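You operate a simulated robot arm through the tools that you are given. There is no shell and no other tool. Be economical: measure what you need, move in short steps, check, and stop when the job is done.

You are at the controls of a simulated robot arm. One attempt, no reset.

Task
Brush oil on the middle of the dark board and set the beige mash on the board.
Fine: oil from the wooden holder; stand the brush in the red hole again. A coat counts when it lies all over at full strength: go over it till it gets no stronger.

It is judged by the outcome, as a careful person would: the job done as asked, and still so three seconds after it is handed in. It fails if anything else is knocked over, pushed out of place, dropped, spilled or broken.

Robot
A 7-joint arm with a two-finger parallel gripper, fixed in place. Base frame: the origin is at the foot of the arm, x ahead of it, y to its left, z up; the work surface is at about z = 0. Units: mm, rad, N and s.
With the tool pointing down near the work surface it reaches from about 220 to 580 mm from the base axis. Its first joint turns from -1.152 to 1.152 rad. Payload 2.5 kg.
The TCP is the grasp point between the finger pads, 23 mm short of the fingertips. In the tool frame z runs along the fingers and y along their closing line. The gripper opens to 94 mm. The fingers are 38 mm wide and 10 mm thick; the gripper's body (54 by 96 mm) begins 39 mm behind the TCP.
Orientation is told as [roll, pitch, yaw] about the base's x, y, z axes, in that order, counted from this pose: with the fingers straight down and closing along the base's y, the tool's x points along the base's -x, its y along +y and its z along -z.

Tools
- The arm moves only by the tool drive_tool. Its argument "targets" is one flat list of numbers, 7 for each row, row after row: the shift along the tool's x, y, z in units of 40 mm (1.0 is 40 mm), then the turn, a rotation vector about the tool's x, y, z in units of 8 degrees (1.0 is 8 degrees), then the closure, from 0 (fully open) to 1 (shut). In form: [dx, dy, dz, wx, wy, wz, jaw, dx, dy, dz, wx, wy, wz, jaw, ...]. A call has 1 to 20 rows; each row shifts and turns the commanded pose from where the row before left it, along the tool's axes as they then stand. A call with a number of a shift or a turn outside -1 to 1 is refused whole. A row lasts 0.2 s, in which the tool goes at most 50 mm and 0.15 rad; a call with a longer step from one row to the next is refused whole, and so is a gripper value outside its range. Where a pose cannot be reached the arm comes as near as it can. A force on the tool above 40 N (or 10 N above the force at the start of the call, whichever is more), or a blocked arm, ends the call early, and 0.2 s more pass. Each finger travels about 108 mm/s and halts on what it meets, pressing with about 36 N; the grip force reading is that of the motor and also rises with nothing between the fingers. The clock runs only during rows and for 0.2 s after the last one: add rows that do not move to give the fingers time. It gives the time, the measured TCP pose, the force on the tool (base axes), the opening and the grip force at its end, in the units of the frame above (readings bear some noise), with the torque about the TCP (base axes, N m) and any sound that the robot's microphone picked up.
- Cameras (640 x 400 px; columns grow to the right, rows downward): "scene" is fixed at [115.8, -399.1, 555.6]; the picture's right is [0.88, -0.48, 0.00], its down [-0.21, -0.39, -0.90] and it looks along [0.43, 0.79, -0.44] (base axes); focal length 333 px, centre (320, 200). "wrist" rides on the gripper at [86, 16, -74] in the tool frame; the picture's right is [-0.18, 0.98, 0.00], its down [-0.58, -0.11, -0.81] and it looks along [-0.79, -0.15, 0.59] (tool axes); focal length 243 px, centre (320, 200). There is no depth. A picture from a camera that has moved, and an enlarged one, comes with that camera's place and axes in the base frame and with its lens.
- get_image(camera): a new picture of that camera. The clock stands still meanwhile.
- close_up(camera, box): a new picture of the part [left, top, right, bottom] of that camera's present view, enlarged. The clock stands still meanwhile.
- hand_in(): hands the job in; it is judged then, once.

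Work in short steps. Places have to be worked out from the pictures, the camera data and where the tool is seen: move nearer, look again, correct. Check each grasp and each placing, and mend what went wrong. You have 120 turns and 64 pictures in all, those below and enlarged ones among them. Open the gripper and draw the arm clear of the work before you hand the job in, unless the task says otherwise; then end with one line.

The tools are called after "Emit:" by a JSON object that holds its "op" and its "data". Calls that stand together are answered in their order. drive_tool: Moves the arm, as the interface text tells. Its arguments: {"type":"object","properties":{"targets":{"type":"array","items":{"type":"number"}}},"required":["targets"]} The other tools are called the same way: get_image (camera) takes a picture; close_up (camera, box) takes an enlarged picture of a part of a camera's view; hand_in () hands the job in.

At the start:

```text
time_s: 0.0
eef_pos: [400.5, 33.6, 406.2]
orientation: [0.002, 0.001, -0.001]
ft_force: [-0.1, -0.4, -1.0]
ft_torque: [0.02, -0.01, 0.01]
opening: 93.5
finger_force: 0.0
```

scene: 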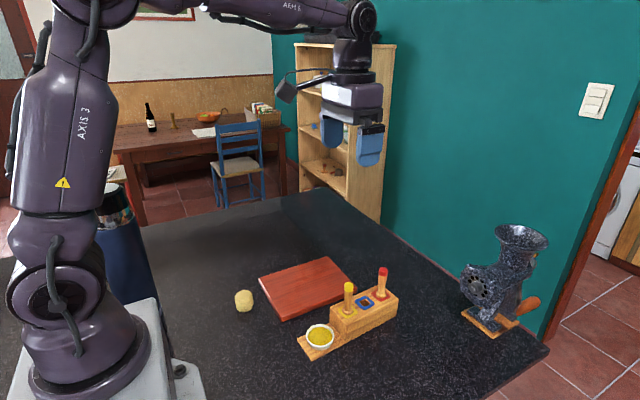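
wrist: 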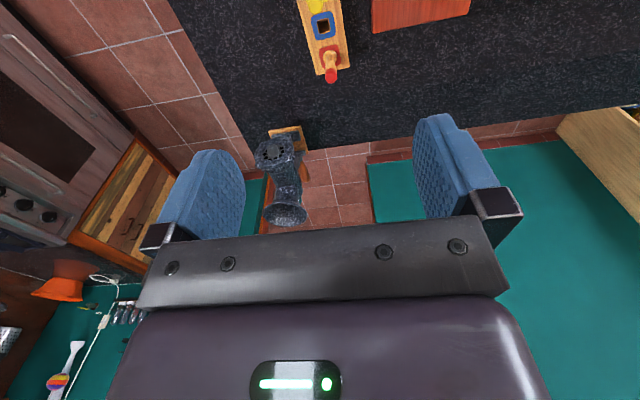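

I start with enlarged views of the work area: board, holder, brushes, and mash.

Emit:
{"op": "close_up", "data": {"camera": "scene", "box": [220, 240, 420, 365]}}

Emit:
{"op": "close_up", "data": {"camera": "wrist", "box": [240, 0, 480, 150]}}

```text
3.20 times, centred on (320, 302) of scene
camera zoom: at [115.8, -399.1, 555.6], right [0.88, -0.48, 0.0], down [-0.21, -0.39, -0.9], along [0.43, 0.79, -0.44], focal length 1067 px, centre (320, -128)
```

zoom: 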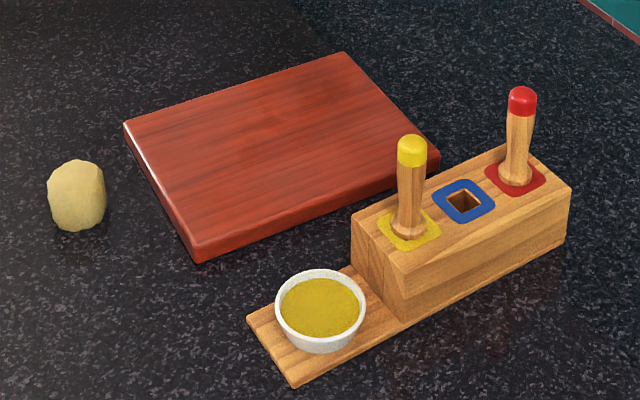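

```text
2.67 times, centred on (360, 75) of wrist
camera zoom: at [313.6, 50.0, 481.1], right [0.18, 0.98, 0.0], down [0.58, -0.11, 0.81], along [0.79, -0.15, -0.59], focal length 647 px, centre (213, 533)
```

zoom: 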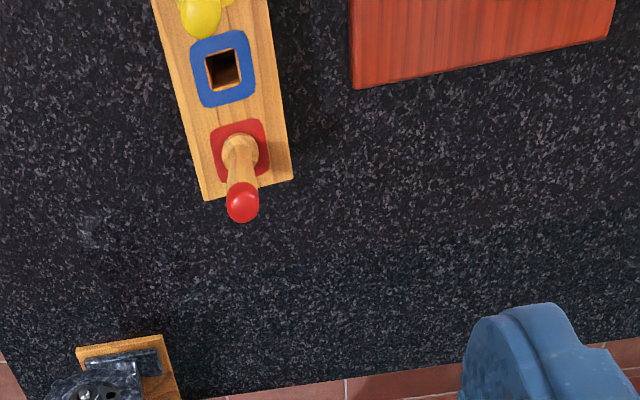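

The red brush is at about (499, 28), top z≈122; the oil cup about (343, 17); the board spans about x 295–492, y 104–247. I move above the red brush with fingers open, then look.

Emit:
{"op": "drive_tool", "data": {"targets": [-0.41, -0.023, 0.8, 0, 0, 0, 0, -0.41, -0.023, 0.8, 0, 0, 0, 0, -0.41, -0.023, 0.8, 0, 0, 0, 0, -0.41, -0.023, 0.8, 0, 0, 0, 0, -0.41, -0.023, 0.8, 0, 0, 0, 0, -0.41, -0.023, 0.8, 0, 0, 0, 0, 0, 0, 0, 0, 0, 0, 0]}}

Emit:
{"op": "get_image", "data": {"camera": "scene"}}

Emit:
{"op": "get_image", "data": {"camera": "wrist"}}

```text
time_s: 1.6
eef_pos: [497.3, 26.1, 214.5]
orientation: [0.0, -0.001, -0.003]
ft_force: [0.2, -0.1, 0.0]
ft_torque: [-0.03, 0.01, -0.01]
opening: 94.0
finger_force: 0.1
```

```text
59 pictures are left
```

scene: 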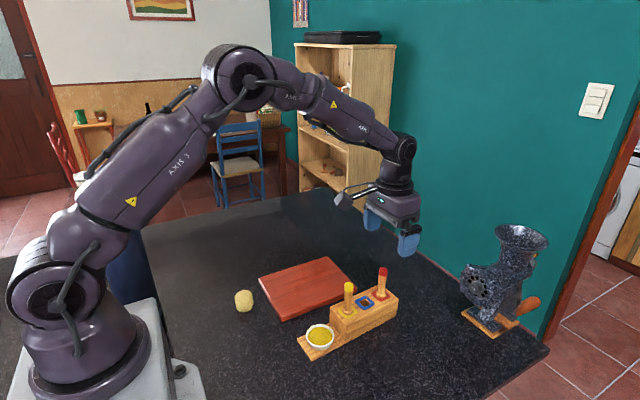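

```text
58 pictures are left
camera wrist: at [411.0, 42.7, 289.6], right [0.18, 0.98, 0.0], down [0.58, -0.11, 0.81], along [0.79, -0.15, -0.59], focal length 243 px, centre (320, 200)
```

wrist: 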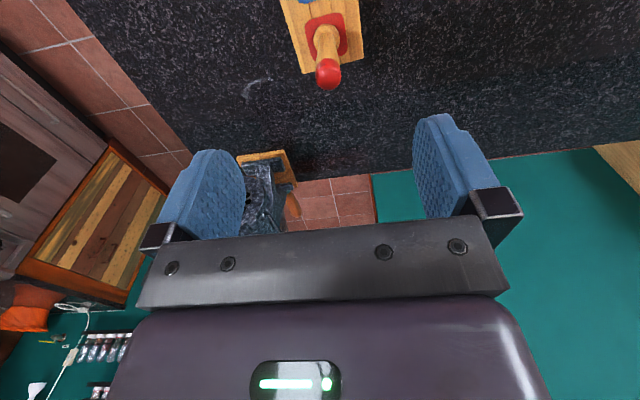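

Both views put the brush axis near (498, 31). I shift and descend to z≈97, fingers still open, and check before closing.

Emit:
{"op": "drive_tool", "data": {"targets": [-0.01, 0.06, 0.4, 0, 0, 0, 0, -0.01, 0.06, 0.6, 0, 0, 0, 0, 0, 0, 0.7, 0, 0, 0, 0, 0, 0, 0.7, 0, 0, 0, 0, 0, 0, 0.5, 0, 0, 0, 0, 0, 0, 0, 0, 0, 0, 0]}}

Emit:
{"op": "get_image", "data": {"camera": "wrist"}}

Emit:
{"op": "close_up", "data": {"camera": "scene", "box": [290, 200, 450, 300]}}

```text
time_s: 3.0
eef_pos: [499.4, 33.2, 98.3]
orientation: [-0.001, 0.001, -0.001]
ft_force: [0.3, 0.1, -0.5]
ft_torque: [-0.01, 0.03, -0.01]
opening: 94.0
finger_force: 0.1
```

```text
57 pictures are left
camera wrist: at [412.2, 48.4, 173.1], right [0.19, 0.98, 0.0], down [0.58, -0.11, 0.81], along [0.79, -0.15, -0.59], focal length 243 px, centre (320, 200)
```

wrist: 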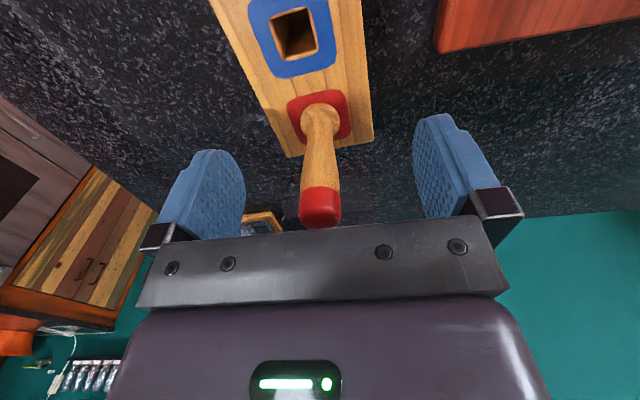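

```text
4.00 times, centred on (370, 250) of scene
camera zoom: at [115.8, -399.1, 555.6], right [0.88, -0.48, 0.0], down [-0.21, -0.39, -0.9], along [0.43, 0.79, -0.44], focal length 1333 px, centre (120, 0)
```

zoom: 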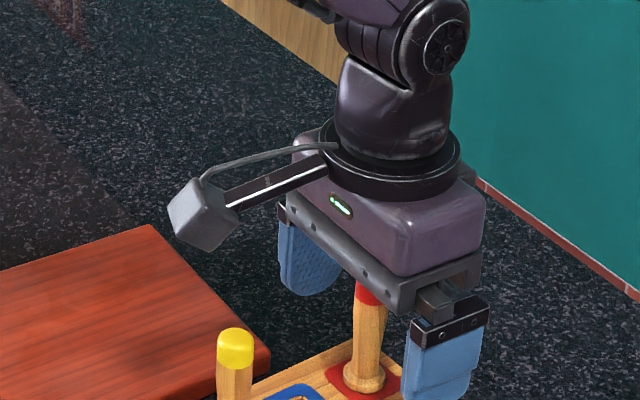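

The brush is centred at (498, 33) between the fingers. Closing.

Emit:
{"op": "drive_tool", "data": {"targets": [0, 0, 0, 0, 0, 0, 0.6, 0, 0, 0, 0, 0, 0, 0.8, 0, 0, 0, 0, 0, 0, 1, 0, 0, 0, 0, 0, 0, 1, 0, 0, 0, 0, 0, 0, 1]}}

```text
time_s: 4.2
eef_pos: [499.4, 32.6, 97.6]
orientation: [0.001, 0.0, -0.001]
ft_force: [0.5, -0.6, 0.6]
ft_torque: [-0.05, -0.02, 0.01]
opening: 16.0
finger_force: 36.6
```

Gripped at 16 mm opening. Lifting straight up and looking.

Emit:
{"op": "drive_tool", "data": {"targets": [0, 0, -0.3, 0, 0, 0, 1, 0, 0, -0.6, 0, 0, 0, 1, 0, 0, -0.8, 0, 0, 0, 1, 0, 0, -0.8, 0, 0, 0, 1, 0, 0, 0, 0, 0, 0, 1]}}

Emit:
{"op": "get_image", "data": {"camera": "wrist"}}

Emit:
{"op": "close_up", "data": {"camera": "scene", "box": [290, 180, 450, 280]}}

```text
time_s: 5.4
eef_pos: [499.9, 32.0, 197.0]
orientation: [-0.001, 0.0, -0.001]
ft_force: [-0.6, -0.3, 0.2]
ft_torque: [-0.01, 0.03, -0.01]
opening: 16.4
finger_force: 36.1
```

```text
55 pictures are left
camera wrist: at [412.4, 48.8, 273.2], right [0.18, 0.98, 0.0], down [0.58, -0.11, 0.81], along [0.79, -0.15, -0.59], focal length 243 px, centre (320, 200)
```

wrist: 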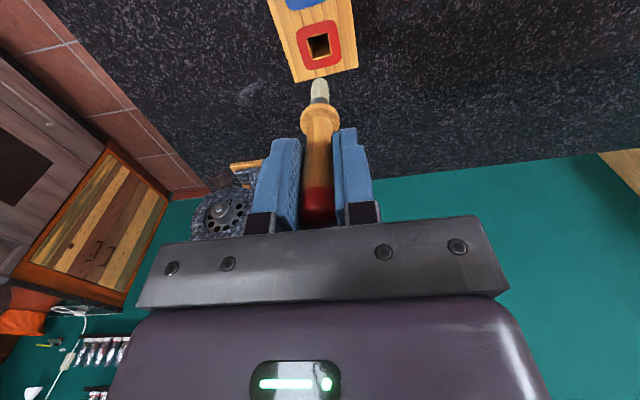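

```text
4.00 times, centred on (370, 230) of scene
camera zoom: at [115.8, -399.1, 555.6], right [0.88, -0.48, 0.0], down [-0.21, -0.39, -0.9], along [0.43, 0.79, -0.44], focal length 1333 px, centre (120, 80)
```

zoom: 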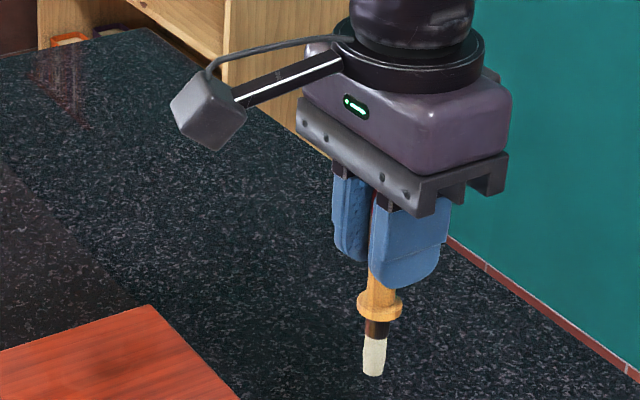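

The brush hangs straight with its tip ~93 mm below the TCP. I rise to clear the yellow brush, then travel above the oil cup.

Emit:
{"op": "drive_tool", "data": {"targets": [0, 0, -0.6, 0, 0, 0, 1, 0, 0, -0.6, 0, 0, 0, 1, 0.785, -0.078, 0, 0, 0, 0, 1, 0.785, -0.078, 0, 0, 0, 0, 1, 0.785, -0.078, 0, 0, 0, 0, 1, 0.785, -0.078, 0, 0, 0, 0, 1, 0.785, -0.078, 0, 0, 0, 0, 1, 0, 0, 0.5, 0, 0, 0, 1, 0, 0, 0.5, 0, 0, 0, 1, 0, 0, 0, 0, 0, 0, 1]}}

Emit:
{"op": "get_image", "data": {"camera": "wrist"}}

Emit:
{"op": "close_up", "data": {"camera": "scene", "box": [230, 250, 390, 350]}}

```text
time_s: 7.6
eef_pos: [343.5, 16.7, 207.3]
orientation: [-0.001, 0.0, -0.001]
ft_force: [-0.4, -0.9, 0.1]
ft_torque: [0.02, -0.03, 0.02]
opening: 16.6
finger_force: 36.1
```

```text
53 pictures are left
camera wrist: at [256.5, 34.1, 281.7], right [0.18, 0.98, 0.0], down [0.58, -0.11, 0.81], along [0.79, -0.15, -0.59], focal length 243 px, centre (320, 200)
```

wrist: 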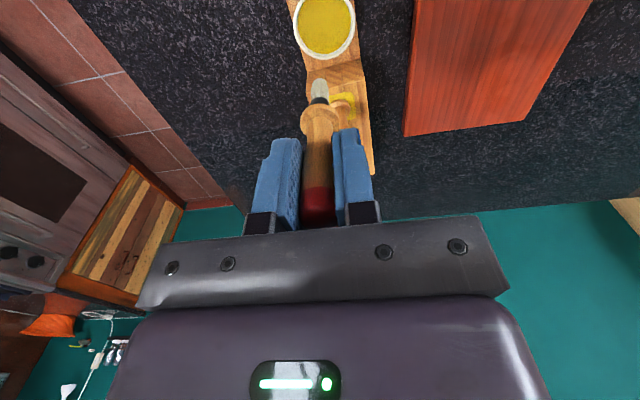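

```text
4.00 times, centred on (310, 300) of scene
camera zoom: at [115.8, -399.1, 555.6], right [0.88, -0.48, 0.0], down [-0.21, -0.39, -0.9], along [0.43, 0.79, -0.44], focal length 1333 px, centre (360, -200)
```

zoom: 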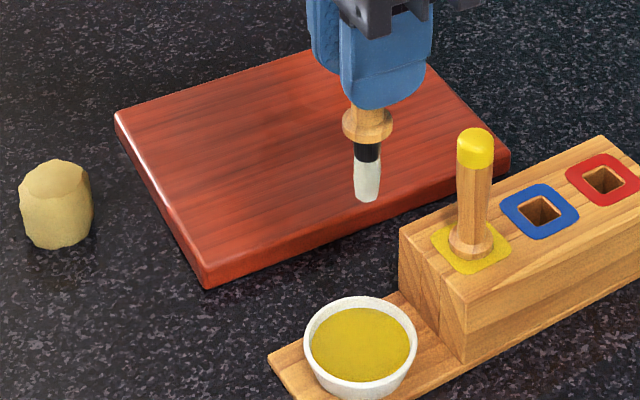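

The wrist view puts the cup centre near (341, 22), its oil surface ~z 22. I shift over it and lower the tip into the oil in stages.

Emit:
{"op": "drive_tool", "data": {"targets": [0.06, 0.13, 0.3, 0, 0, 0, 1, 0, 0, 0.7, 0, 0, 0, 1, 0, 0, 0.7, 0, 0, 0, 1, 0, 0, 0.4, 0, 0, 0, 1, 0, 0, 0.15, 0, 0, 0, 1, 0, 0, 0, 0, 0, 0, 1]}}

Emit:
{"op": "close_up", "data": {"camera": "scene", "box": [250, 275, 378, 355]}}

Emit:
{"op": "get_image", "data": {"camera": "wrist"}}

```text
time_s: 9.0
eef_pos: [340.7, 22.7, 115.8]
orientation: [0.0, 0.0, 0.0]
ft_force: [-0.3, -0.3, 0.2]
ft_torque: [0.01, -0.01, -0.05]
opening: 16.2
finger_force: 36.2
```

```text
5.00 times, centred on (314, 315) of scene
camera zoom: at [115.8, -399.1, 555.6], right [0.88, -0.48, 0.0], down [-0.21, -0.39, -0.9], along [0.43, 0.79, -0.44], focal length 1667 px, centre (350, -375)
```

zoom: 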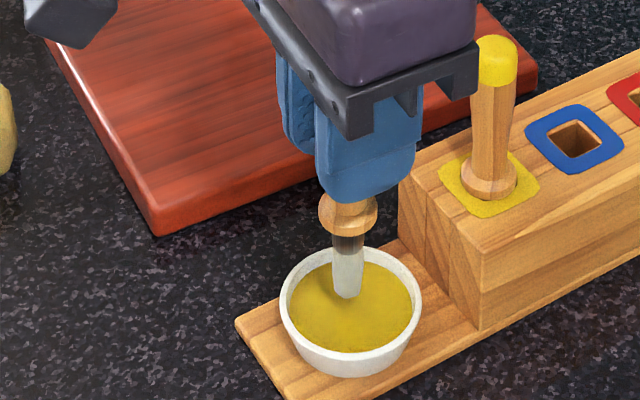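

```text
50 pictures are left
camera wrist: at [254.0, 38.2, 191.2], right [0.18, 0.98, 0.0], down [0.58, -0.11, 0.81], along [0.79, -0.15, -0.59], focal length 243 px, centre (320, 200)
```

wrist: 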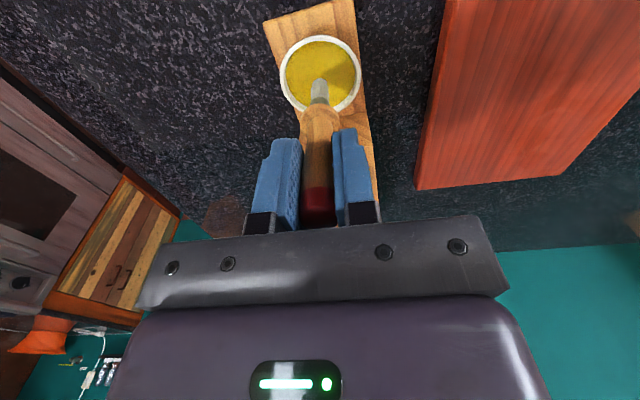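

The tip is over the oil near the middle. I lower gently about 8 mm more and watch the force.

Emit:
{"op": "drive_tool", "data": {"targets": [0, 0, 0.07, 0, 0, 0, 1, 0, 0, 0.07, 0, 0, 0, 1, 0, 0, 0.06, 0, 0, 0, 1, 0, 0, 0, 0, 0, 0, 1]}}

Emit:
{"op": "close_up", "data": {"camera": "scene", "box": [282, 295, 362, 345]}}

```text
time_s: 10.0
eef_pos: [341.0, 23.5, 109.0]
orientation: [-0.001, 0.002, 0.0]
ft_force: [0.3, 1.0, -0.2]
ft_torque: [-0.01, 0.0, 0.02]
opening: 16.0
finger_force: 35.8
```

```text
8.00 times, centred on (322, 320) of scene
camera zoom: at [115.8, -399.1, 555.6], right [0.88, -0.48, 0.0], down [-0.21, -0.39, -0.9], along [0.43, 0.79, -0.44], focal length 2666 px, centre (304, -760)
```

zoom: 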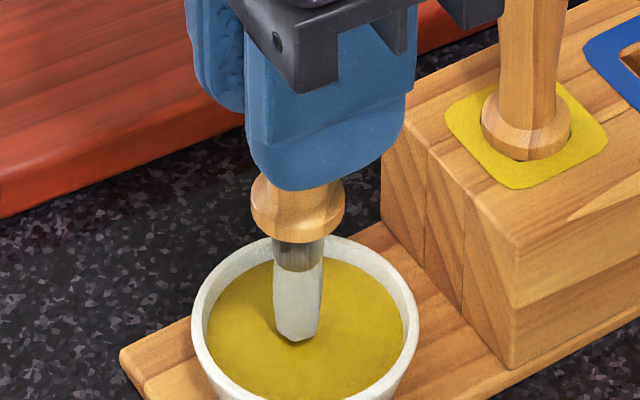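

The bristle end still shows; the surface is lower. Going down further in 2 mm steps.

Emit:
{"op": "drive_tool", "data": {"targets": [0, 0, 0.06, 0, 0, 0, 1, 0, 0, 0.06, 0, 0, 0, 1, 0, 0, 0.06, 0, 0, 0, 1, 0, 0, 0, 0, 0, 0, 1]}}

Emit:
{"op": "close_up", "data": {"camera": "scene", "box": [282, 295, 362, 345]}}

```text
time_s: 11.0
eef_pos: [342.6, 22.7, 102.8]
orientation: [0.0, -0.007, -0.001]
ft_force: [3.9, 0.6, 30.3]
ft_torque: [0.05, -0.28, -0.01]
opening: 16.1
finger_force: 35.8
```

```text
8.00 times, centred on (322, 320) of scene
camera zoom: at [115.7, -399.1, 555.6], right [0.88, -0.48, 0.0], down [-0.21, -0.39, -0.9], along [0.43, 0.79, -0.44], focal length 2666 px, centre (304, -760)
```

zoom: 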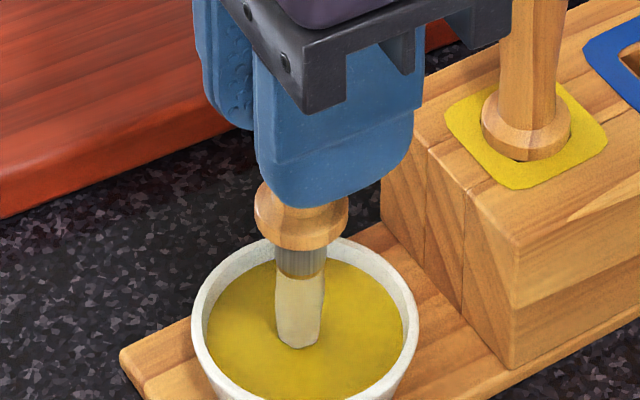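

Now 30 N: contact with the oil/cup floor at TCP ≈ 104–105, and the bristles are yellowing. I back off, dab there briefly, then lift and look.

Emit:
{"op": "drive_tool", "data": {"targets": [0, 0, -0.045, 0, 0, 0, 1, 0, 0, 0, 0, 0, 0, 1, 0, 0, 0, 0, 0, 0, 1]}}

Emit:
{"op": "drive_tool", "data": {"targets": [0, 0, -0.4, 0, 0, 0, 1, 0, 0, -0.8, 0, 0, 0, 1, 0, 0, 0, 0, 0, 0, 1]}}

Emit:
{"op": "close_up", "data": {"camera": "scene", "box": [266, 265, 362, 325]}}

```text
time_s: 11.8
eef_pos: [339.9, 21.7, 102.0]
orientation: [0.0, 0.002, -0.002]
ft_force: [4.0, 0.2, 10.4]
ft_torque: [-0.01, -0.38, 0.0]
opening: 15.9
finger_force: 35.9
```

```text
time_s: 12.6
eef_pos: [340.0, 22.5, 150.7]
orientation: [0.0, 0.003, 0.0]
ft_force: [0.0, 0.4, -0.7]
ft_torque: [-0.04, 0.0, -0.02]
opening: 15.8
finger_force: 36.4
```

```text
6.67 times, centred on (314, 295) of scene
camera zoom: at [115.8, -399.1, 555.6], right [0.88, -0.48, 0.0], down [-0.21, -0.39, -0.9], along [0.43, 0.79, -0.44], focal length 2222 px, centre (360, -433)
```

zoom: 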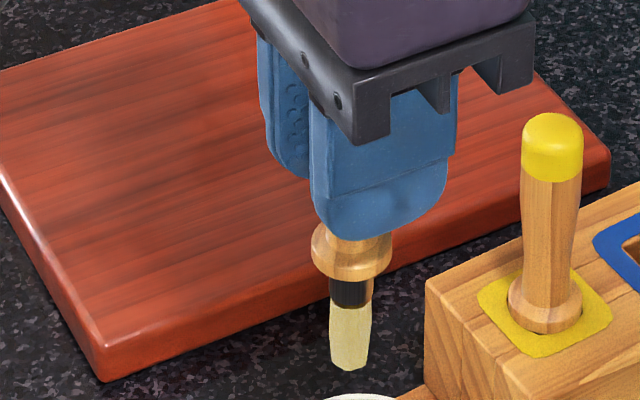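

The brush is loaded with oil (pale yellow). Board centre is about (390, 177), top ~z 20. I travel over it and descend to just above.

Emit:
{"op": "drive_tool", "data": {"targets": [-0.25, 0.775, 0, 0, 0, 0, 1, -0.25, 0.775, 0, 0, 0, 0, 1, -0.25, 0.775, 0, 0, 0, 0, 1, -0.25, 0.775, 0, 0, 0, 0, 1, -0.25, 0.775, 0, 0, 0, 0, 1, 0, 0, 0.4, 0, 0, 0, 1, 0, 0, 0.3, 0, 0, 0, 1, 0, 0, 0, 0, 0, 0, 1]}}

Emit:
{"op": "close_up", "data": {"camera": "scene", "box": [240, 240, 368, 320]}}

Emit:
{"op": "get_image", "data": {"camera": "wrist"}}

```text
time_s: 14.4
eef_pos: [392.7, 178.5, 123.5]
orientation: [0.0, 0.0, 0.0]
ft_force: [-0.2, 0.5, -0.3]
ft_torque: [0.0, 0.0, -0.04]
opening: 15.7
finger_force: 35.7
```

```text
5.00 times, centred on (304, 280) of scene
camera zoom: at [115.8, -399.1, 555.6], right [0.88, -0.48, 0.0], down [-0.21, -0.39, -0.9], along [0.43, 0.79, -0.44], focal length 1667 px, centre (400, -200)
```

zoom: 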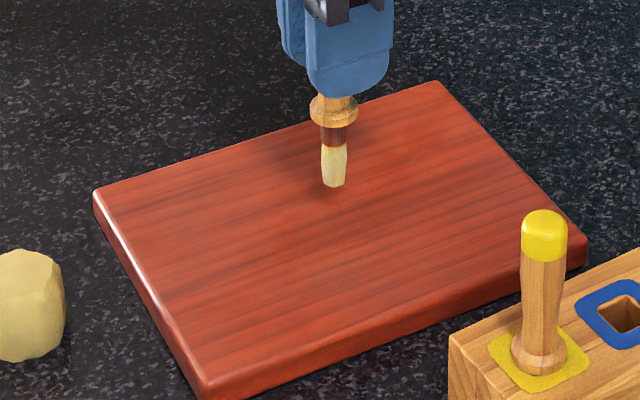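

```text
45 pictures are left
camera wrist: at [305.2, 194.7, 198.2], right [0.18, 0.98, 0.0], down [0.58, -0.11, 0.81], along [0.79, -0.15, -0.59], focal length 243 px, centre (320, 200)
```

wrist: 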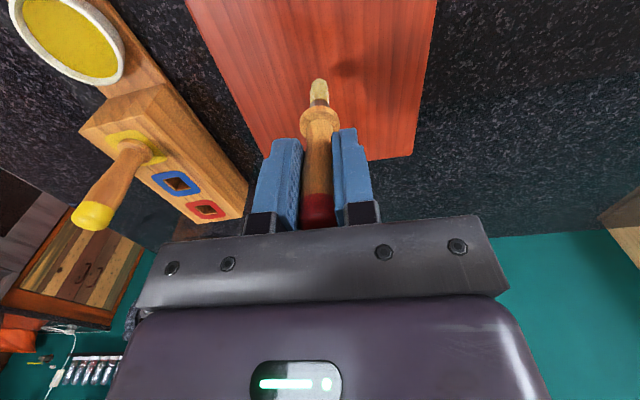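

The tip is close to the board's middle. I descend in 1.6 mm steps until a light contact.

Emit:
{"op": "drive_tool", "data": {"targets": [0.04, -0.04, 0.05, 0, 0, 0, 1, 0, 0, 0.05, 0, 0, 0, 1, 0, 0, 0.04, 0, 0, 0, 1, 0, 0, 0, 0, 0, 0, 1]}}

Emit:
{"op": "close_up", "data": {"camera": "scene", "box": [264, 255, 344, 305]}}

```text
time_s: 15.4
eef_pos: [389.5, 176.9, 116.9]
orientation: [-0.001, 0.001, -0.001]
ft_force: [-0.1, -0.7, -0.6]
ft_torque: [-0.01, -0.03, 0.04]
opening: 15.7
finger_force: 35.8
```

```text
8.00 times, centred on (304, 280) of scene
camera zoom: at [115.8, -399.1, 555.6], right [0.88, -0.48, 0.0], down [-0.21, -0.39, -0.9], along [0.43, 0.79, -0.44], focal length 2666 px, centre (448, -440)
```

zoom: 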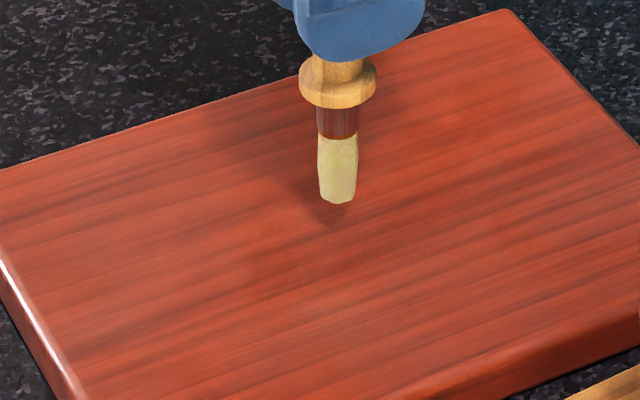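

Not yet touching; a little lower, step by step.

Emit:
{"op": "drive_tool", "data": {"targets": [0, 0, 0.04, 0, 0, 0, 1, 0, 0, 0.03, 0, 0, 0, 1, 0, 0, 0, 0, 0, 0, 1]}}

Emit:
{"op": "drive_tool", "data": {"targets": [0, 0, 0.04, 0, 0, 0, 1, 0, 0, 0, 0, 0, 0, 1]}}

```text
time_s: 16.2
eef_pos: [389.9, 175.5, 114.1]
orientation: [-0.001, 0.0, -0.001]
ft_force: [-0.9, 0.0, 0.3]
ft_torque: [-0.04, -0.04, -0.02]
opening: 16.0
finger_force: 36.2
```

```text
time_s: 16.8
eef_pos: [388.9, 175.8, 113.1]
orientation: [0.0, 0.0, 0.001]
ft_force: [-0.8, -0.2, -0.7]
ft_torque: [-0.02, 0.0, 0.01]
opening: 15.7
finger_force: 35.9
```

Emit:
{"op": "drive_tool", "data": {"targets": [0, 0, 0.04, 0, 0, 0, 1, 0, 0, 0, 0, 0, 0, 1]}}

Emit:
{"op": "close_up", "data": {"camera": "scene", "box": [264, 255, 344, 305]}}

```text
time_s: 17.4
eef_pos: [389.4, 177.2, 110.0]
orientation: [0.001, 0.001, -0.001]
ft_force: [-0.7, -0.4, -0.3]
ft_torque: [0.0, 0.0, 0.01]
opening: 15.6
finger_force: 35.6
```

```text
8.00 times, centred on (304, 280) of scene
camera zoom: at [115.8, -399.1, 555.6], right [0.88, -0.48, 0.0], down [-0.21, -0.39, -0.9], along [0.43, 0.79, -0.44], focal length 2666 px, centre (448, -440)
```

zoom: 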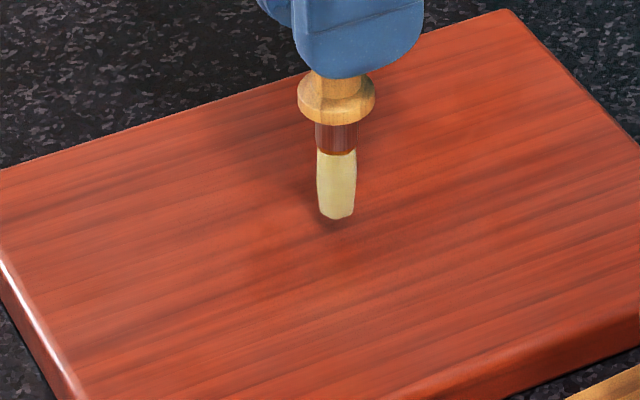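

Almost touching (no force yet). Another small step down.

Emit:
{"op": "drive_tool", "data": {"targets": [0, 0, 0.035, 0, 0, 0, 1, 0, 0, 0, 0, 0, 0, 1]}}

Emit:
{"op": "drive_tool", "data": {"targets": [0, 0, 0.03, 0, 0, 0, 1, 0, 0, 0, 0, 0, 0, 1]}}

```text
time_s: 18.0
eef_pos: [389.2, 176.2, 109.2]
orientation: [-0.001, 0.001, 0.001]
ft_force: [0.8, 0.4, -0.1]
ft_torque: [0.03, 0.01, 0.0]
opening: 16.0
finger_force: 36.3
```

```text
time_s: 18.6
eef_pos: [388.9, 175.6, 108.4]
orientation: [0.001, -0.001, -0.001]
ft_force: [-1.1, -0.5, 0.3]
ft_torque: [0.02, 0.01, -0.02]
opening: 15.9
finger_force: 36.3
```

Emit:
{"op": "drive_tool", "data": {"targets": [0, 0, 0.035, 0, 0, 0, 1, 0, 0, 0, 0, 0, 0, 1]}}

Emit:
{"op": "drive_tool", "data": {"targets": [0, 0, 0.03, 0, 0, 0, 1, 0, 0, 0, 0, 0, 0, 1]}}

Emit:
{"op": "close_up", "data": {"camera": "scene", "box": [264, 255, 344, 305]}}

```text
time_s: 19.2
eef_pos: [389.3, 176.8, 106.1]
orientation: [0.0, 0.001, -0.003]
ft_force: [-0.4, 0.3, 0.0]
ft_torque: [0.04, 0.03, 0.03]
opening: 15.7
finger_force: 35.9
```

```text
time_s: 19.8
eef_pos: [388.1, 175.7, 105.4]
orientation: [0.002, 0.0, -0.002]
ft_force: [-0.6, 0.9, -0.3]
ft_torque: [0.02, 0.0, -0.01]
opening: 15.8
finger_force: 36.0
```

```text
8.00 times, centred on (304, 280) of scene
camera zoom: at [115.8, -399.1, 555.6], right [0.88, -0.48, 0.0], down [-0.21, -0.39, -0.9], along [0.43, 0.79, -0.44], focal length 2666 px, centre (448, -440)
```

zoom: 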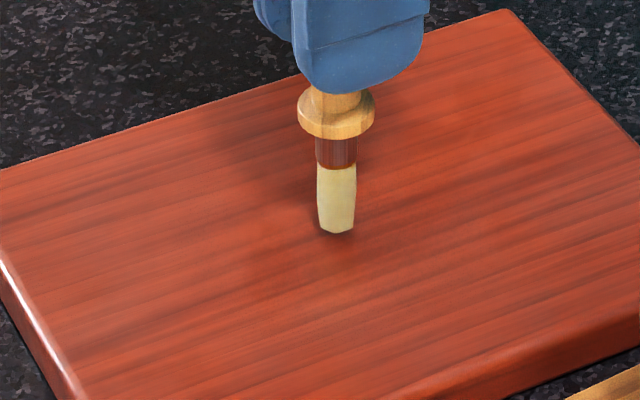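

Still free; the board top is lower than I judged, or the brush slipped up a bit in the grip. Continuing down in small steps.

Emit:
{"op": "drive_tool", "data": {"targets": [0, 0, 0.04, 0, 0, 0, 1, 0, 0, 0, 0, 0, 0, 1]}}

Emit:
{"op": "drive_tool", "data": {"targets": [0, 0, 0.03, 0, 0, 0, 1, 0, 0, 0, 0, 0, 0, 1]}}

Emit:
{"op": "close_up", "data": {"camera": "scene", "box": [264, 255, 344, 305]}}

```text
time_s: 20.4
eef_pos: [389.1, 175.8, 104.1]
orientation: [0.001, 0.001, -0.001]
ft_force: [-0.3, 0.6, -0.3]
ft_torque: [-0.03, 0.01, 0.0]
opening: 15.9
finger_force: 36.0
```

```text
time_s: 21.0
eef_pos: [389.6, 176.5, 102.3]
orientation: [0.001, 0.0, -0.002]
ft_force: [-0.1, 0.3, 1.0]
ft_torque: [-0.02, -0.01, -0.03]
opening: 15.7
finger_force: 35.7
```

```text
8.00 times, centred on (304, 280) of scene
camera zoom: at [115.8, -399.1, 555.6], right [0.88, -0.48, 0.0], down [-0.21, -0.39, -0.9], along [0.43, 0.79, -0.44], focal length 2666 px, centre (448, -440)
```

zoom: 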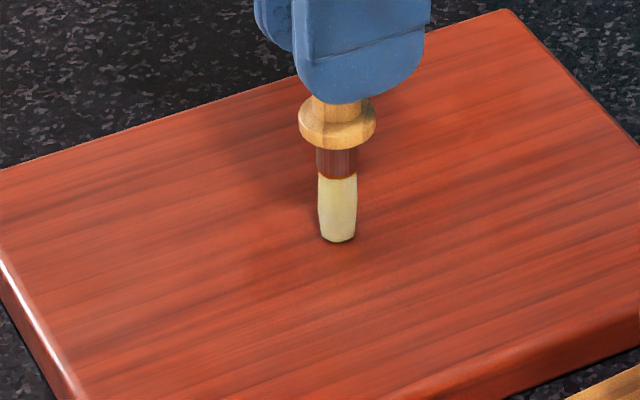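

Emit:
{"op": "drive_tool", "data": {"targets": [0, 0, 0.025, 0, 0, 0, 1, 0, 0, 0, 0, 0, 0, 1]}}

Emit:
{"op": "drive_tool", "data": {"targets": [0, 0, 0.025, 0, 0, 0, 1, 0, 0, 0, 0, 0, 0, 1]}}

```text
time_s: 21.6
eef_pos: [388.7, 176.2, 102.7]
orientation: [-0.001, -0.002, -0.002]
ft_force: [-2.0, -1.6, 9.5]
ft_torque: [-0.17, 0.12, -0.03]
opening: 15.8
finger_force: 36.0
```

```text
time_s: 22.2
eef_pos: [389.3, 176.8, 102.0]
orientation: [0.001, -0.003, 0.0]
ft_force: [-5.4, -1.7, 25.7]
ft_torque: [-0.21, 0.42, -0.02]
opening: 15.9
finger_force: 36.1
```

Contact at ~10 N one step up. I back off 1 mm and make a first test stroke along x, then look at the mark.

Emit:
{"op": "drive_tool", "data": {"targets": [0, 0, -0.025, 0, 0, 0, 1, 0.25, 0, 0, 0, 0, 0, 1, 0.25, 0, 0, 0, 0, 0, 1, 0.25, 0, 0, 0, 0, 0, 1, -0.25, 0, 0, 0, 0, 0, 1, -0.25, 0, 0, 0, 0, 0, 1, -0.25, 0, 0, 0, 0, 0, 1, -0.25, 0, 0, 0, 0, 0, 1, -0.25, 0, 0, 0, 0, 0, 1, -0.25, 0, 0, 0, 0, 0, 1]}}

Emit:
{"op": "close_up", "data": {"camera": "scene", "box": [264, 255, 344, 305]}}

```text
time_s: 24.4
eef_pos: [420.1, 175.3, 102.7]
orientation: [0.002, -0.001, -0.003]
ft_force: [0.3, -0.3, 0.6]
ft_torque: [0.02, 0.03, -0.02]
opening: 15.7
finger_force: 35.5
```

```text
8.00 times, centred on (304, 280) of scene
camera zoom: at [115.8, -399.1, 555.6], right [0.88, -0.48, 0.0], down [-0.21, -0.39, -0.9], along [0.43, 0.79, -0.44], focal length 2666 px, centre (448, -440)
```

zoom: 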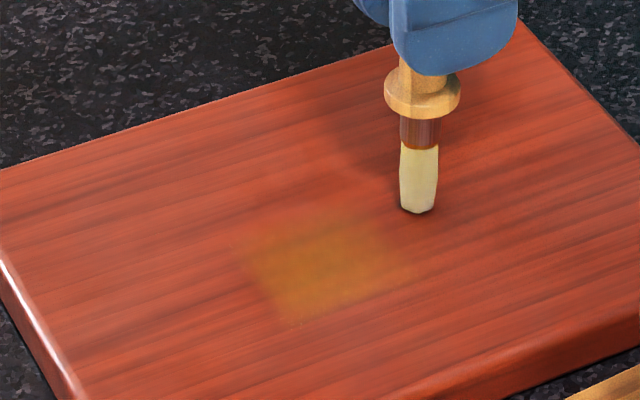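

An oil patch shows centred about (382, 170), stronger toward its middle. I raster over it in lines along x, y from 190 downward, with light pressure.

Emit:
{"op": "drive_tool", "data": {"targets": [0.25, 0.35, 0.012, 0, 0, 0, 1, 0.375, 0, 0, 0, 0, 0, 1, 0.375, 0, 0, 0, 0, 0, 1, 0.375, 0, 0, 0, 0, 0, 1, 0.375, 0, 0, 0, 0, 0, 1, 0, -0.2, 0, 0, 0, 0, 1, -0.375, 0, 0, 0, 0, 0, 1, -0.375, 0, 0, 0, 0, 0, 1, -0.375, 0, 0, 0, 0, 0, 1, -0.375, 0, 0, 0, 0, 0, 1, 0, -0.2, 0, 0, 0, 0, 1, 0.375, 0, 0, 0, 0, 0, 1, 0.375, 0, 0, 0, 0, 0, 1, 0.375, 0, 0, 0, 0, 0, 1, 0.375, 0, 0, 0, 0, 0, 1]}}

Emit:
{"op": "close_up", "data": {"camera": "scene", "box": [264, 255, 344, 305]}}

```text
time_s: 27.6
eef_pos: [349.4, 174.6, 100.4]
orientation: [0.001, 0.0, -0.002]
ft_force: [0.1, 0.1, -0.1]
ft_torque: [0.01, 0.0, 0.01]
opening: 15.9
finger_force: 36.7
```

```text
8.00 times, centred on (304, 280) of scene
camera zoom: at [115.8, -399.1, 555.6], right [0.88, -0.48, 0.0], down [-0.21, -0.39, -0.9], along [0.43, 0.79, -0.44], focal length 2666 px, centre (448, -440)
```

zoom: 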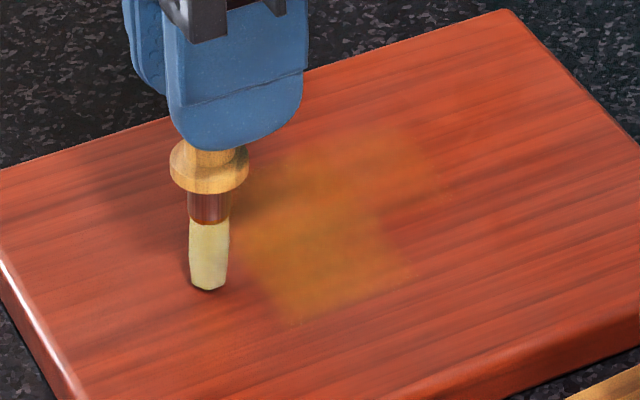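

The coat paints locally where the brush truly presses; it lightly lost contact here. I lower until I feel pressure, then continue.

Emit:
{"op": "drive_tool", "data": {"targets": [0, 0, 0.02, 0, 0, 0, 1, 0, 0, 0, 0, 0, 0, 1]}}

Emit:
{"op": "drive_tool", "data": {"targets": [0, 0, 0.02, 0, 0, 0, 1, 0, 0, 0, 0, 0, 0, 1]}}

Emit:
{"op": "close_up", "data": {"camera": "scene", "box": [264, 255, 344, 305]}}

```text
time_s: 28.2
eef_pos: [349.4, 173.1, 102.1]
orientation: [0.001, 0.0, 0.0]
ft_force: [-0.6, -0.3, 2.0]
ft_torque: [0.02, 0.09, 0.03]
opening: 15.8
finger_force: 36.2
```

```text
time_s: 28.8
eef_pos: [350.8, 174.4, 101.1]
orientation: [0.001, -0.002, -0.001]
ft_force: [-2.5, -0.4, 15.1]
ft_torque: [-0.07, 0.2, 0.0]
opening: 15.8
finger_force: 36.3
```

```text
8.00 times, centred on (304, 280) of scene
camera zoom: at [115.8, -399.1, 555.6], right [0.88, -0.48, 0.0], down [-0.21, -0.39, -0.9], along [0.43, 0.79, -0.44], focal length 2666 px, centre (448, -440)
```

zoom: 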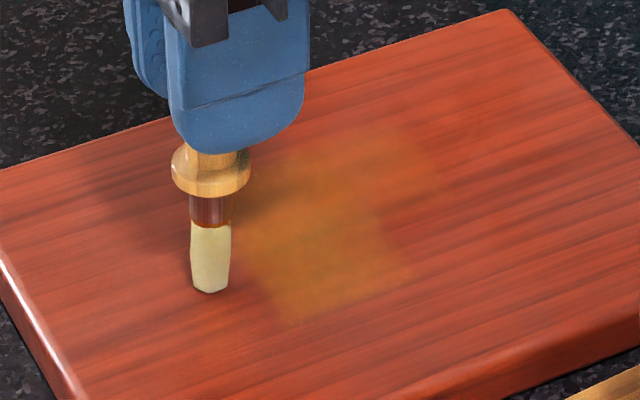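

About 10–15 N here. I back off slightly and stroke on: along +x at y≈174, then lines toward lower y.

Emit:
{"op": "drive_tool", "data": {"targets": [-0.3, 0, -0.01, 0, 0, 0, 1, -0.3, 0, 0, 0, 0, 0, 1, -0.3, 0, 0, 0, 0, 0, 1, -0.3, 0, 0, 0, 0, 0, 1, -0.3, 0, 0, 0, 0, 0, 1, -0.3, 0, 0, 0, 0, 0, 1, 0, -0.2, 0, 0, 0, 0, 1, 0.3, 0, 0, 0, 0, 0, 1, 0.3, 0, 0, 0, 0, 0, 1, 0.3, 0, 0, 0, 0, 0, 1, 0.3, 0, 0, 0, 0, 0, 1, 0.3, 0, 0, 0, 0, 0, 1, 0.3, 0, 0, 0, 0, 0, 1]}}

Emit:
{"op": "close_up", "data": {"camera": "scene", "box": [264, 255, 344, 305]}}

```text
time_s: 31.6
eef_pos: [349.3, 166.9, 100.3]
orientation: [0.001, -0.003, 0.0]
ft_force: [7.4, -0.3, 15.2]
ft_torque: [0.06, -0.56, -0.01]
opening: 15.8
finger_force: 35.8
```

```text
8.00 times, centred on (304, 280) of scene
camera zoom: at [115.8, -399.1, 555.6], right [0.88, -0.48, 0.0], down [-0.21, -0.39, -0.9], along [0.43, 0.79, -0.44], focal length 2666 px, centre (448, -440)
```

zoom: 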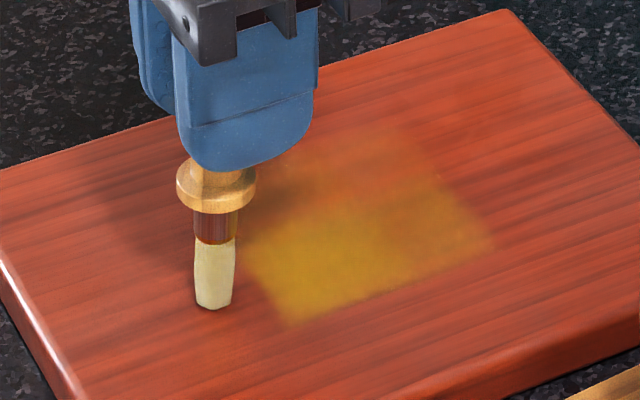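

The coat grows in a bounded zone roughly x 360–440, y 150–205. I keep stroking over it: lines at y≈167 and y≈157 first.

Emit:
{"op": "drive_tool", "data": {"targets": [-0.35, 0, -0.008, 0, 0, 0, 1, -0.35, 0, 0, 0, 0, 0, 1, -0.35, 0, 0, 0, 0, 0, 1, -0.35, 0, 0, 0, 0, 0, 1, -0.35, 0, 0, 0, 0, 0, 1, -0.35, 0, 0, 0, 0, 0, 1, -0.35, 0, 0, 0, 0, 0, 1, 0, -0.22, 0, 0, 0, 0, 1, 0.35, 0, 0, 0, 0, 0, 1, 0.35, 0, 0, 0, 0, 0, 1, 0.35, 0, 0, 0, 0, 0, 1, 0.35, 0, 0, 0, 0, 0, 1, 0.35, 0, 0, 0, 0, 0, 1, 0.35, 0, 0, 0, 0, 0, 1, 0.3, 0, 0, 0, 0, 0, 1]}}

Emit:
{"op": "drive_tool", "data": {"targets": [0, 0.68, 0, 0, 0, 0, 1, -0.35, 0, 0, 0, 0, 0, 1, -0.35, 0, 0, 0, 0, 0, 1, -0.35, 0, 0, 0, 0, 0, 1, -0.35, 0, 0, 0, 0, 0, 1, -0.35, 0, 0, 0, 0, 0, 1, -0.35, 0, 0, 0, 0, 0, 1, -0.3, 0, 0, 0, 0, 0, 1, 0, 0.22, 0, 0, 0, 0, 1, 0.35, 0, 0, 0, 0, 0, 1, 0.35, 0, 0, 0, 0, 0, 1, 0.35, 0, 0, 0, 0, 0, 1, 0.35, 0, 0, 0, 0, 0, 1, 0.35, 0, 0, 0, 0, 0, 1, 0.35, 0, 0, 0, 0, 0, 1, 0.3, 0, 0, 0, 0, 0, 1]}}

Emit:
{"op": "close_up", "data": {"camera": "scene", "box": [264, 255, 344, 305]}}

```text
time_s: 34.8
eef_pos: [351.2, 157.7, 101.6]
orientation: [0.0, -0.001, -0.001]
ft_force: [-0.3, 0.3, -0.7]
ft_torque: [-0.01, 0.02, 0.0]
opening: 15.6
finger_force: 35.8
```

```text
time_s: 38.2
eef_pos: [352.5, 193.4, 100.3]
orientation: [-0.001, 0.0, -0.003]
ft_force: [0.3, -0.7, 0.1]
ft_torque: [-0.02, 0.0, -0.01]
opening: 15.6
finger_force: 35.9
```

```text
8.00 times, centred on (304, 280) of scene
camera zoom: at [115.8, -399.1, 555.6], right [0.88, -0.48, 0.0], down [-0.21, -0.39, -0.9], along [0.43, 0.79, -0.44], focal length 2666 px, centre (448, -440)
```

zoom: 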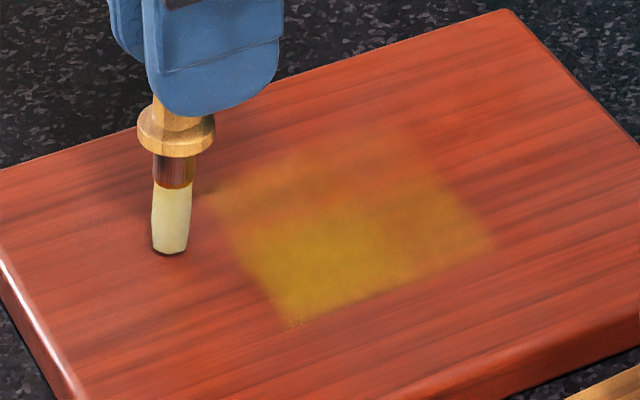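

Contact is lost again (0 N). I press ~0.7 mm lower and restroke y≈193 and 201 with firmer contact.

Emit:
{"op": "drive_tool", "data": {"targets": [-0.3, 0, 0.018, 0, 0, 0, 1, -0.35, 0, 0, 0, 0, 0, 1, -0.35, 0, 0, 0, 0, 0, 1, -0.35, 0, 0, 0, 0, 0, 1, -0.35, 0, 0, 0, 0, 0, 1, -0.35, 0, 0, 0, 0, 0, 1, -0.2, 0, 0, 0, 0, 0, 1]}}

Emit:
{"op": "drive_tool", "data": {"targets": [0, 0.2, 0.0, 0, 0, 0, 1, 0.35, 0, 0, 0, 0, 0, 1, 0.35, 0, 0, 0, 0, 0, 1, 0.35, 0, 0, 0, 0, 0, 1, 0.35, 0, 0, 0, 0, 0, 1, 0.35, 0, 0, 0, 0, 0, 1, 0.35, 0, 0, 0, 0, 0, 1]}}

Emit:
{"op": "close_up", "data": {"camera": "scene", "box": [264, 255, 344, 305]}}

```text
time_s: 39.8
eef_pos: [440.9, 193.1, 99.1]
orientation: [0.0, -0.001, 0.001]
ft_force: [-0.8, -0.1, -0.7]
ft_torque: [0.0, -0.02, -0.05]
opening: 15.6
finger_force: 35.9
```

```text
time_s: 41.4
eef_pos: [358.4, 200.9, 98.0]
orientation: [0.001, -0.001, -0.002]
ft_force: [1.2, 0.4, 1.7]
ft_torque: [0.02, -0.06, -0.01]
opening: 15.7
finger_force: 35.8
```

```text
8.00 times, centred on (304, 280) of scene
camera zoom: at [115.8, -399.1, 555.6], right [0.88, -0.48, 0.0], down [-0.21, -0.39, -0.9], along [0.43, 0.79, -0.44], focal length 2666 px, centre (448, -440)
```

zoom: 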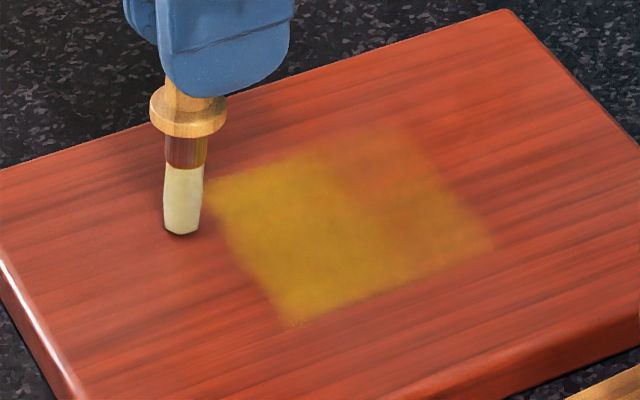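

Filling in well; the far (high x, high y) corner is still weak. Restroke there a touch lower, y≈200 then 190 and 182.

Emit:
{"op": "drive_tool", "data": {"targets": [-0.35, 0, 0.005, 0, 0, 0, 1, -0.35, 0, 0.005, 0, 0, 0, 1, -0.35, 0, 0.005, 0, 0, 0, 1, -0.35, 0, 0.005, 0, 0, 0, 1, -0.35, 0, 0, 0, 0, 0, 1, -0.35, 0, 0, 0, 0, 0, 1]}}

Emit:
{"op": "drive_tool", "data": {"targets": [0, -0.2, 0, 0, 0, 0, 1, 0.35, 0, 0, 0, 0, 0, 1, 0.35, 0, 0, 0, 0, 0, 1, 0.35, 0, 0, 0, 0, 0, 1, 0.35, 0, 0, 0, 0, 0, 1, 0.35, 0, 0, 0, 0, 0, 1, 0, -0.2, 0, 0, 0, 0, 1, -0.35, 0, 0, 0, 0, 0, 1, -0.35, 0, 0, 0, 0, 0, 1, -0.35, 0, 0, 0, 0, 0, 1, -0.35, 0, 0, 0, 0, 0, 1, -0.35, 0, 0, 0, 0, 0, 1]}}

Emit:
{"op": "close_up", "data": {"camera": "scene", "box": [264, 255, 344, 305]}}

```text
time_s: 42.8
eef_pos: [440.5, 201.8, 99.3]
orientation: [0.002, 0.0, -0.002]
ft_force: [0.0, -0.5, 0.2]
ft_torque: [0.04, 0.01, -0.01]
opening: 15.9
finger_force: 36.0
```

```text
time_s: 45.4
eef_pos: [441.5, 184.9, 99.1]
orientation: [-0.001, -0.001, -0.002]
ft_force: [-0.6, -0.2, 0.2]
ft_torque: [0.07, 0.03, 0.03]
opening: 15.5
finger_force: 36.1
```

```text
8.00 times, centred on (304, 280) of scene
camera zoom: at [115.8, -399.1, 555.6], right [0.88, -0.48, 0.0], down [-0.21, -0.39, -0.9], along [0.43, 0.79, -0.44], focal length 2666 px, centre (448, -440)
```

zoom: 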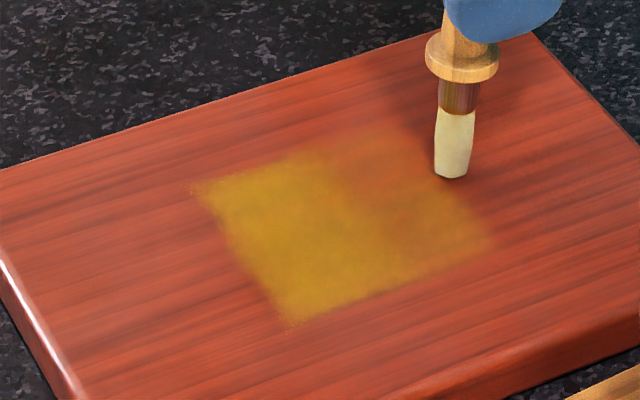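

Near the far edge there's still no contact. Lower in small steps here until pressure is felt.

Emit:
{"op": "drive_tool", "data": {"targets": [0.2, 0, 0.02, 0, 0, 0, 1, 0, 0, 0, 0, 0, 0, 1]}}

Emit:
{"op": "drive_tool", "data": {"targets": [0, 0, 0.02, 0, 0, 0, 1, 0, 0, 0, 0, 0, 0, 1]}}

```text
time_s: 46.0
eef_pos: [434.4, 185.0, 99.5]
orientation: [0.0, -0.003, 0.0]
ft_force: [1.9, 0.3, 4.8]
ft_torque: [0.0, -0.17, -0.03]
opening: 15.7
finger_force: 35.7
```

```text
time_s: 46.6
eef_pos: [434.4, 185.6, 98.5]
orientation: [0.001, -0.003, 0.0]
ft_force: [1.1, -1.6, 18.4]
ft_torque: [-0.08, 0.06, 0.05]
opening: 15.7
finger_force: 35.9
```

Solid contact here now. Strokes over the weak far half (x 395–438), several lines.

Emit:
{"op": "drive_tool", "data": {"targets": [0.3, 0, -0.006, 0, 0, 0, 1, 0.35, 0, 0, 0, 0, 0, 1, 0.35, 0, 0, 0, 0, 0, 1, 0, 0.2, 0, 0, 0, 0, 1, -0.35, 0, 0, 0, 0, 0, 1, -0.35, 0, 0, 0, 0, 0, 1, -0.35, 0, 0, 0, 0, 0, 1, 0, 0.2, 0, 0, 0, 0, 1, 0.35, 0, 0, 0, 0, 0, 1, 0.35, 0, 0, 0, 0, 0, 1, 0.35, 0, 0, 0, 0, 0, 1, 0, 0.13, 0, 0, 0, 0, 1, -0.35, 0, 0, 0, 0, 0, 1, -0.35, 0, 0, 0, 0, 0, 1, -0.35, 0, 0, 0, 0, 0, 1]}}

Emit:
{"op": "drive_tool", "data": {"targets": [0, -0.7, 0, 0, 0, 0, 1, 0.35, 0, 0, 0, 0, 0, 1, 0.35, 0, 0, 0, 0, 0, 1, 0.35, 0, 0, 0, 0, 0, 1, 0, -0.2, 0, 0, 0, 0, 1, -0.35, 0, 0, 0, 0, 0, 1, -0.35, 0, 0, 0, 0, 0, 1, -0.35, 0, 0, 0, 0, 0, 1, 0, -0.2, 0, 0, 0, 0, 1, 0.35, 0, 0, 0, 0, 0, 1, 0.35, 0, 0, 0, 0, 0, 1, 0.35, 0, 0, 0, 0, 0, 1]}}

Emit:
{"op": "close_up", "data": {"camera": "scene", "box": [264, 255, 344, 305]}}

```text
time_s: 49.8
eef_pos: [435.8, 207.6, 98.4]
orientation: [0.0, 0.0, 0.002]
ft_force: [0.5, 0.4, 0.3]
ft_torque: [0.01, -0.01, 0.0]
opening: 15.9
finger_force: 36.4
```

```text
time_s: 52.4
eef_pos: [393.7, 161.8, 98.8]
orientation: [0.001, -0.001, -0.002]
ft_force: [0.3, -0.3, -0.4]
ft_torque: [0.0, 0.03, -0.03]
opening: 15.7
finger_force: 36.2
```

```text
8.00 times, centred on (304, 280) of scene
camera zoom: at [115.8, -399.1, 555.6], right [0.88, -0.48, 0.0], down [-0.21, -0.39, -0.9], along [0.43, 0.79, -0.44], focal length 2666 px, centre (448, -440)
```

zoom: 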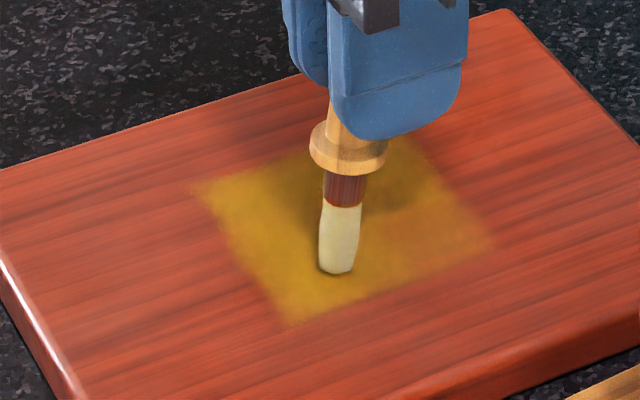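

The coat is nearly complete, but the bristles look paler, so I go back to the cup to reload.

Emit:
{"op": "drive_tool", "data": {"targets": [0, 0, -0.6, 0, 0, 0, 1, 0, 0, -0.7, 0, 0, 0, 1, 0.264, -0.7, 0, 0, 0, 0, 1, 0.264, -0.7, 0, 0, 0, 0, 1, 0.264, -0.7, 0, 0, 0, 0, 1, 0.264, -0.7, 0, 0, 0, 0, 1, 0.264, -0.7, 0, 0, 0, 0, 1, 0, 0, 0.6, 0, 0, 0, 1, 0, 0, 0.5, 0, 0, 0, 1, 0, 0, 0, 0, 0, 0, 1]}}

Emit:
{"op": "drive_tool", "data": {"targets": [0, 0, 0.05, 0, 0, 0, 1, 0, 0, 0.03, 0, 0, 0, 1, 0, 0, 0, 0, 0, 0, 1]}}

Emit:
{"op": "close_up", "data": {"camera": "scene", "box": [256, 265, 384, 345]}}

```text
time_s: 54.6
eef_pos: [340.3, 23.9, 105.7]
orientation: [0.001, 0.001, -0.002]
ft_force: [-0.3, 0.4, -0.9]
ft_torque: [-0.02, -0.01, 0.0]
opening: 15.2
finger_force: 35.9
```

```text
time_s: 55.4
eef_pos: [339.8, 23.1, 102.6]
orientation: [-0.001, 0.0, 0.0]
ft_force: [-0.8, -0.1, 0.2]
ft_torque: [-0.04, -0.01, 0.04]
opening: 15.9
finger_force: 36.1
```

```text
5.00 times, centred on (320, 305) of scene
camera zoom: at [115.8, -399.1, 555.6], right [0.88, -0.48, 0.0], down [-0.21, -0.39, -0.9], along [0.43, 0.79, -0.44], focal length 1667 px, centre (320, -325)
```

zoom: 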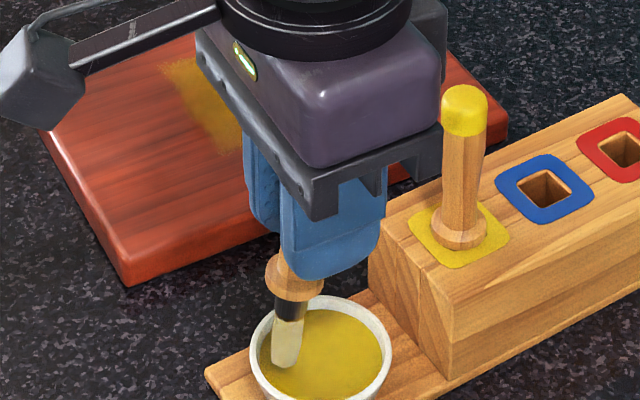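

The brush has tilted a few degrees in the grip (tip toward −x), still inside the cup. I shift +6 mm in x and lower to contact with the oil.

Emit:
{"op": "drive_tool", "data": {"targets": [-0.15, 0, 0.03, 0, 0, 0, 1, 0, 0, 0.03, 0, 0, 0, 1, 0, 0, 0, 0, 0, 0, 1]}}

Emit:
{"op": "drive_tool", "data": {"targets": [0, 0, 0.03, 0, 0, 0, 1, 0, 0, 0, 0, 0, 0, 1, 0, 0, 0, 0, 0, 0, 1]}}

Emit:
{"op": "close_up", "data": {"camera": "scene", "box": [282, 295, 362, 345]}}

```text
time_s: 56.2
eef_pos: [345.7, 24.1, 100.4]
orientation: [0.0, 0.0, 0.0]
ft_force: [-0.2, 0.4, -0.7]
ft_torque: [0.03, -0.01, 0.01]
opening: 15.8
finger_force: 35.6
```

```text
time_s: 57.0
eef_pos: [345.6, 22.3, 99.0]
orientation: [-0.002, -0.001, 0.0]
ft_force: [-0.5, 0.1, 0.2]
ft_torque: [0.0, 0.0, 0.01]
opening: 15.6
finger_force: 36.0
```

```text
8.00 times, centred on (322, 320) of scene
camera zoom: at [115.8, -399.1, 555.6], right [0.88, -0.48, 0.0], down [-0.21, -0.39, -0.9], along [0.43, 0.79, -0.44], focal length 2666 px, centre (304, -760)
```

zoom: 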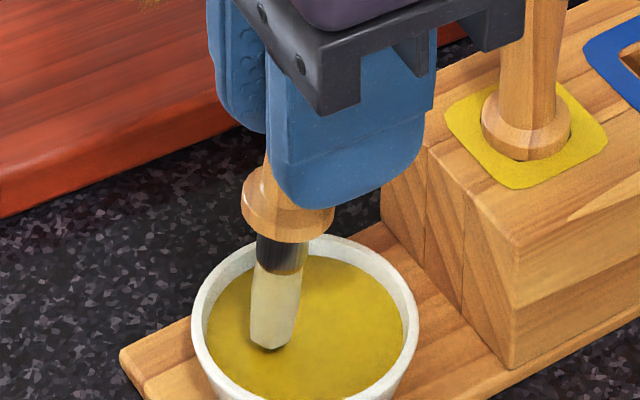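

Emit:
{"op": "drive_tool", "data": {"targets": [-0.12, 0, 0.04, 0, 0, 0, 1, 0, 0, 0, 0, 0, 0, 1]}}

Emit:
{"op": "drive_tool", "data": {"targets": [0, 0, 0.04, 0, 0, 0, 1, 0, 0, 0, 0, 0, 0, 1]}}

```text
time_s: 57.6
eef_pos: [350.9, 23.0, 97.9]
orientation: [0.0, 0.0, 0.0]
ft_force: [0.1, 0.5, -0.2]
ft_torque: [-0.02, -0.04, 0.0]
opening: 15.6
finger_force: 35.5
```

```text
time_s: 58.2
eef_pos: [351.9, 22.6, 96.6]
orientation: [0.0, 0.001, 0.0]
ft_force: [-1.8, -0.9, 6.4]
ft_torque: [-0.02, 0.17, -0.02]
opening: 15.5
finger_force: 35.8
```

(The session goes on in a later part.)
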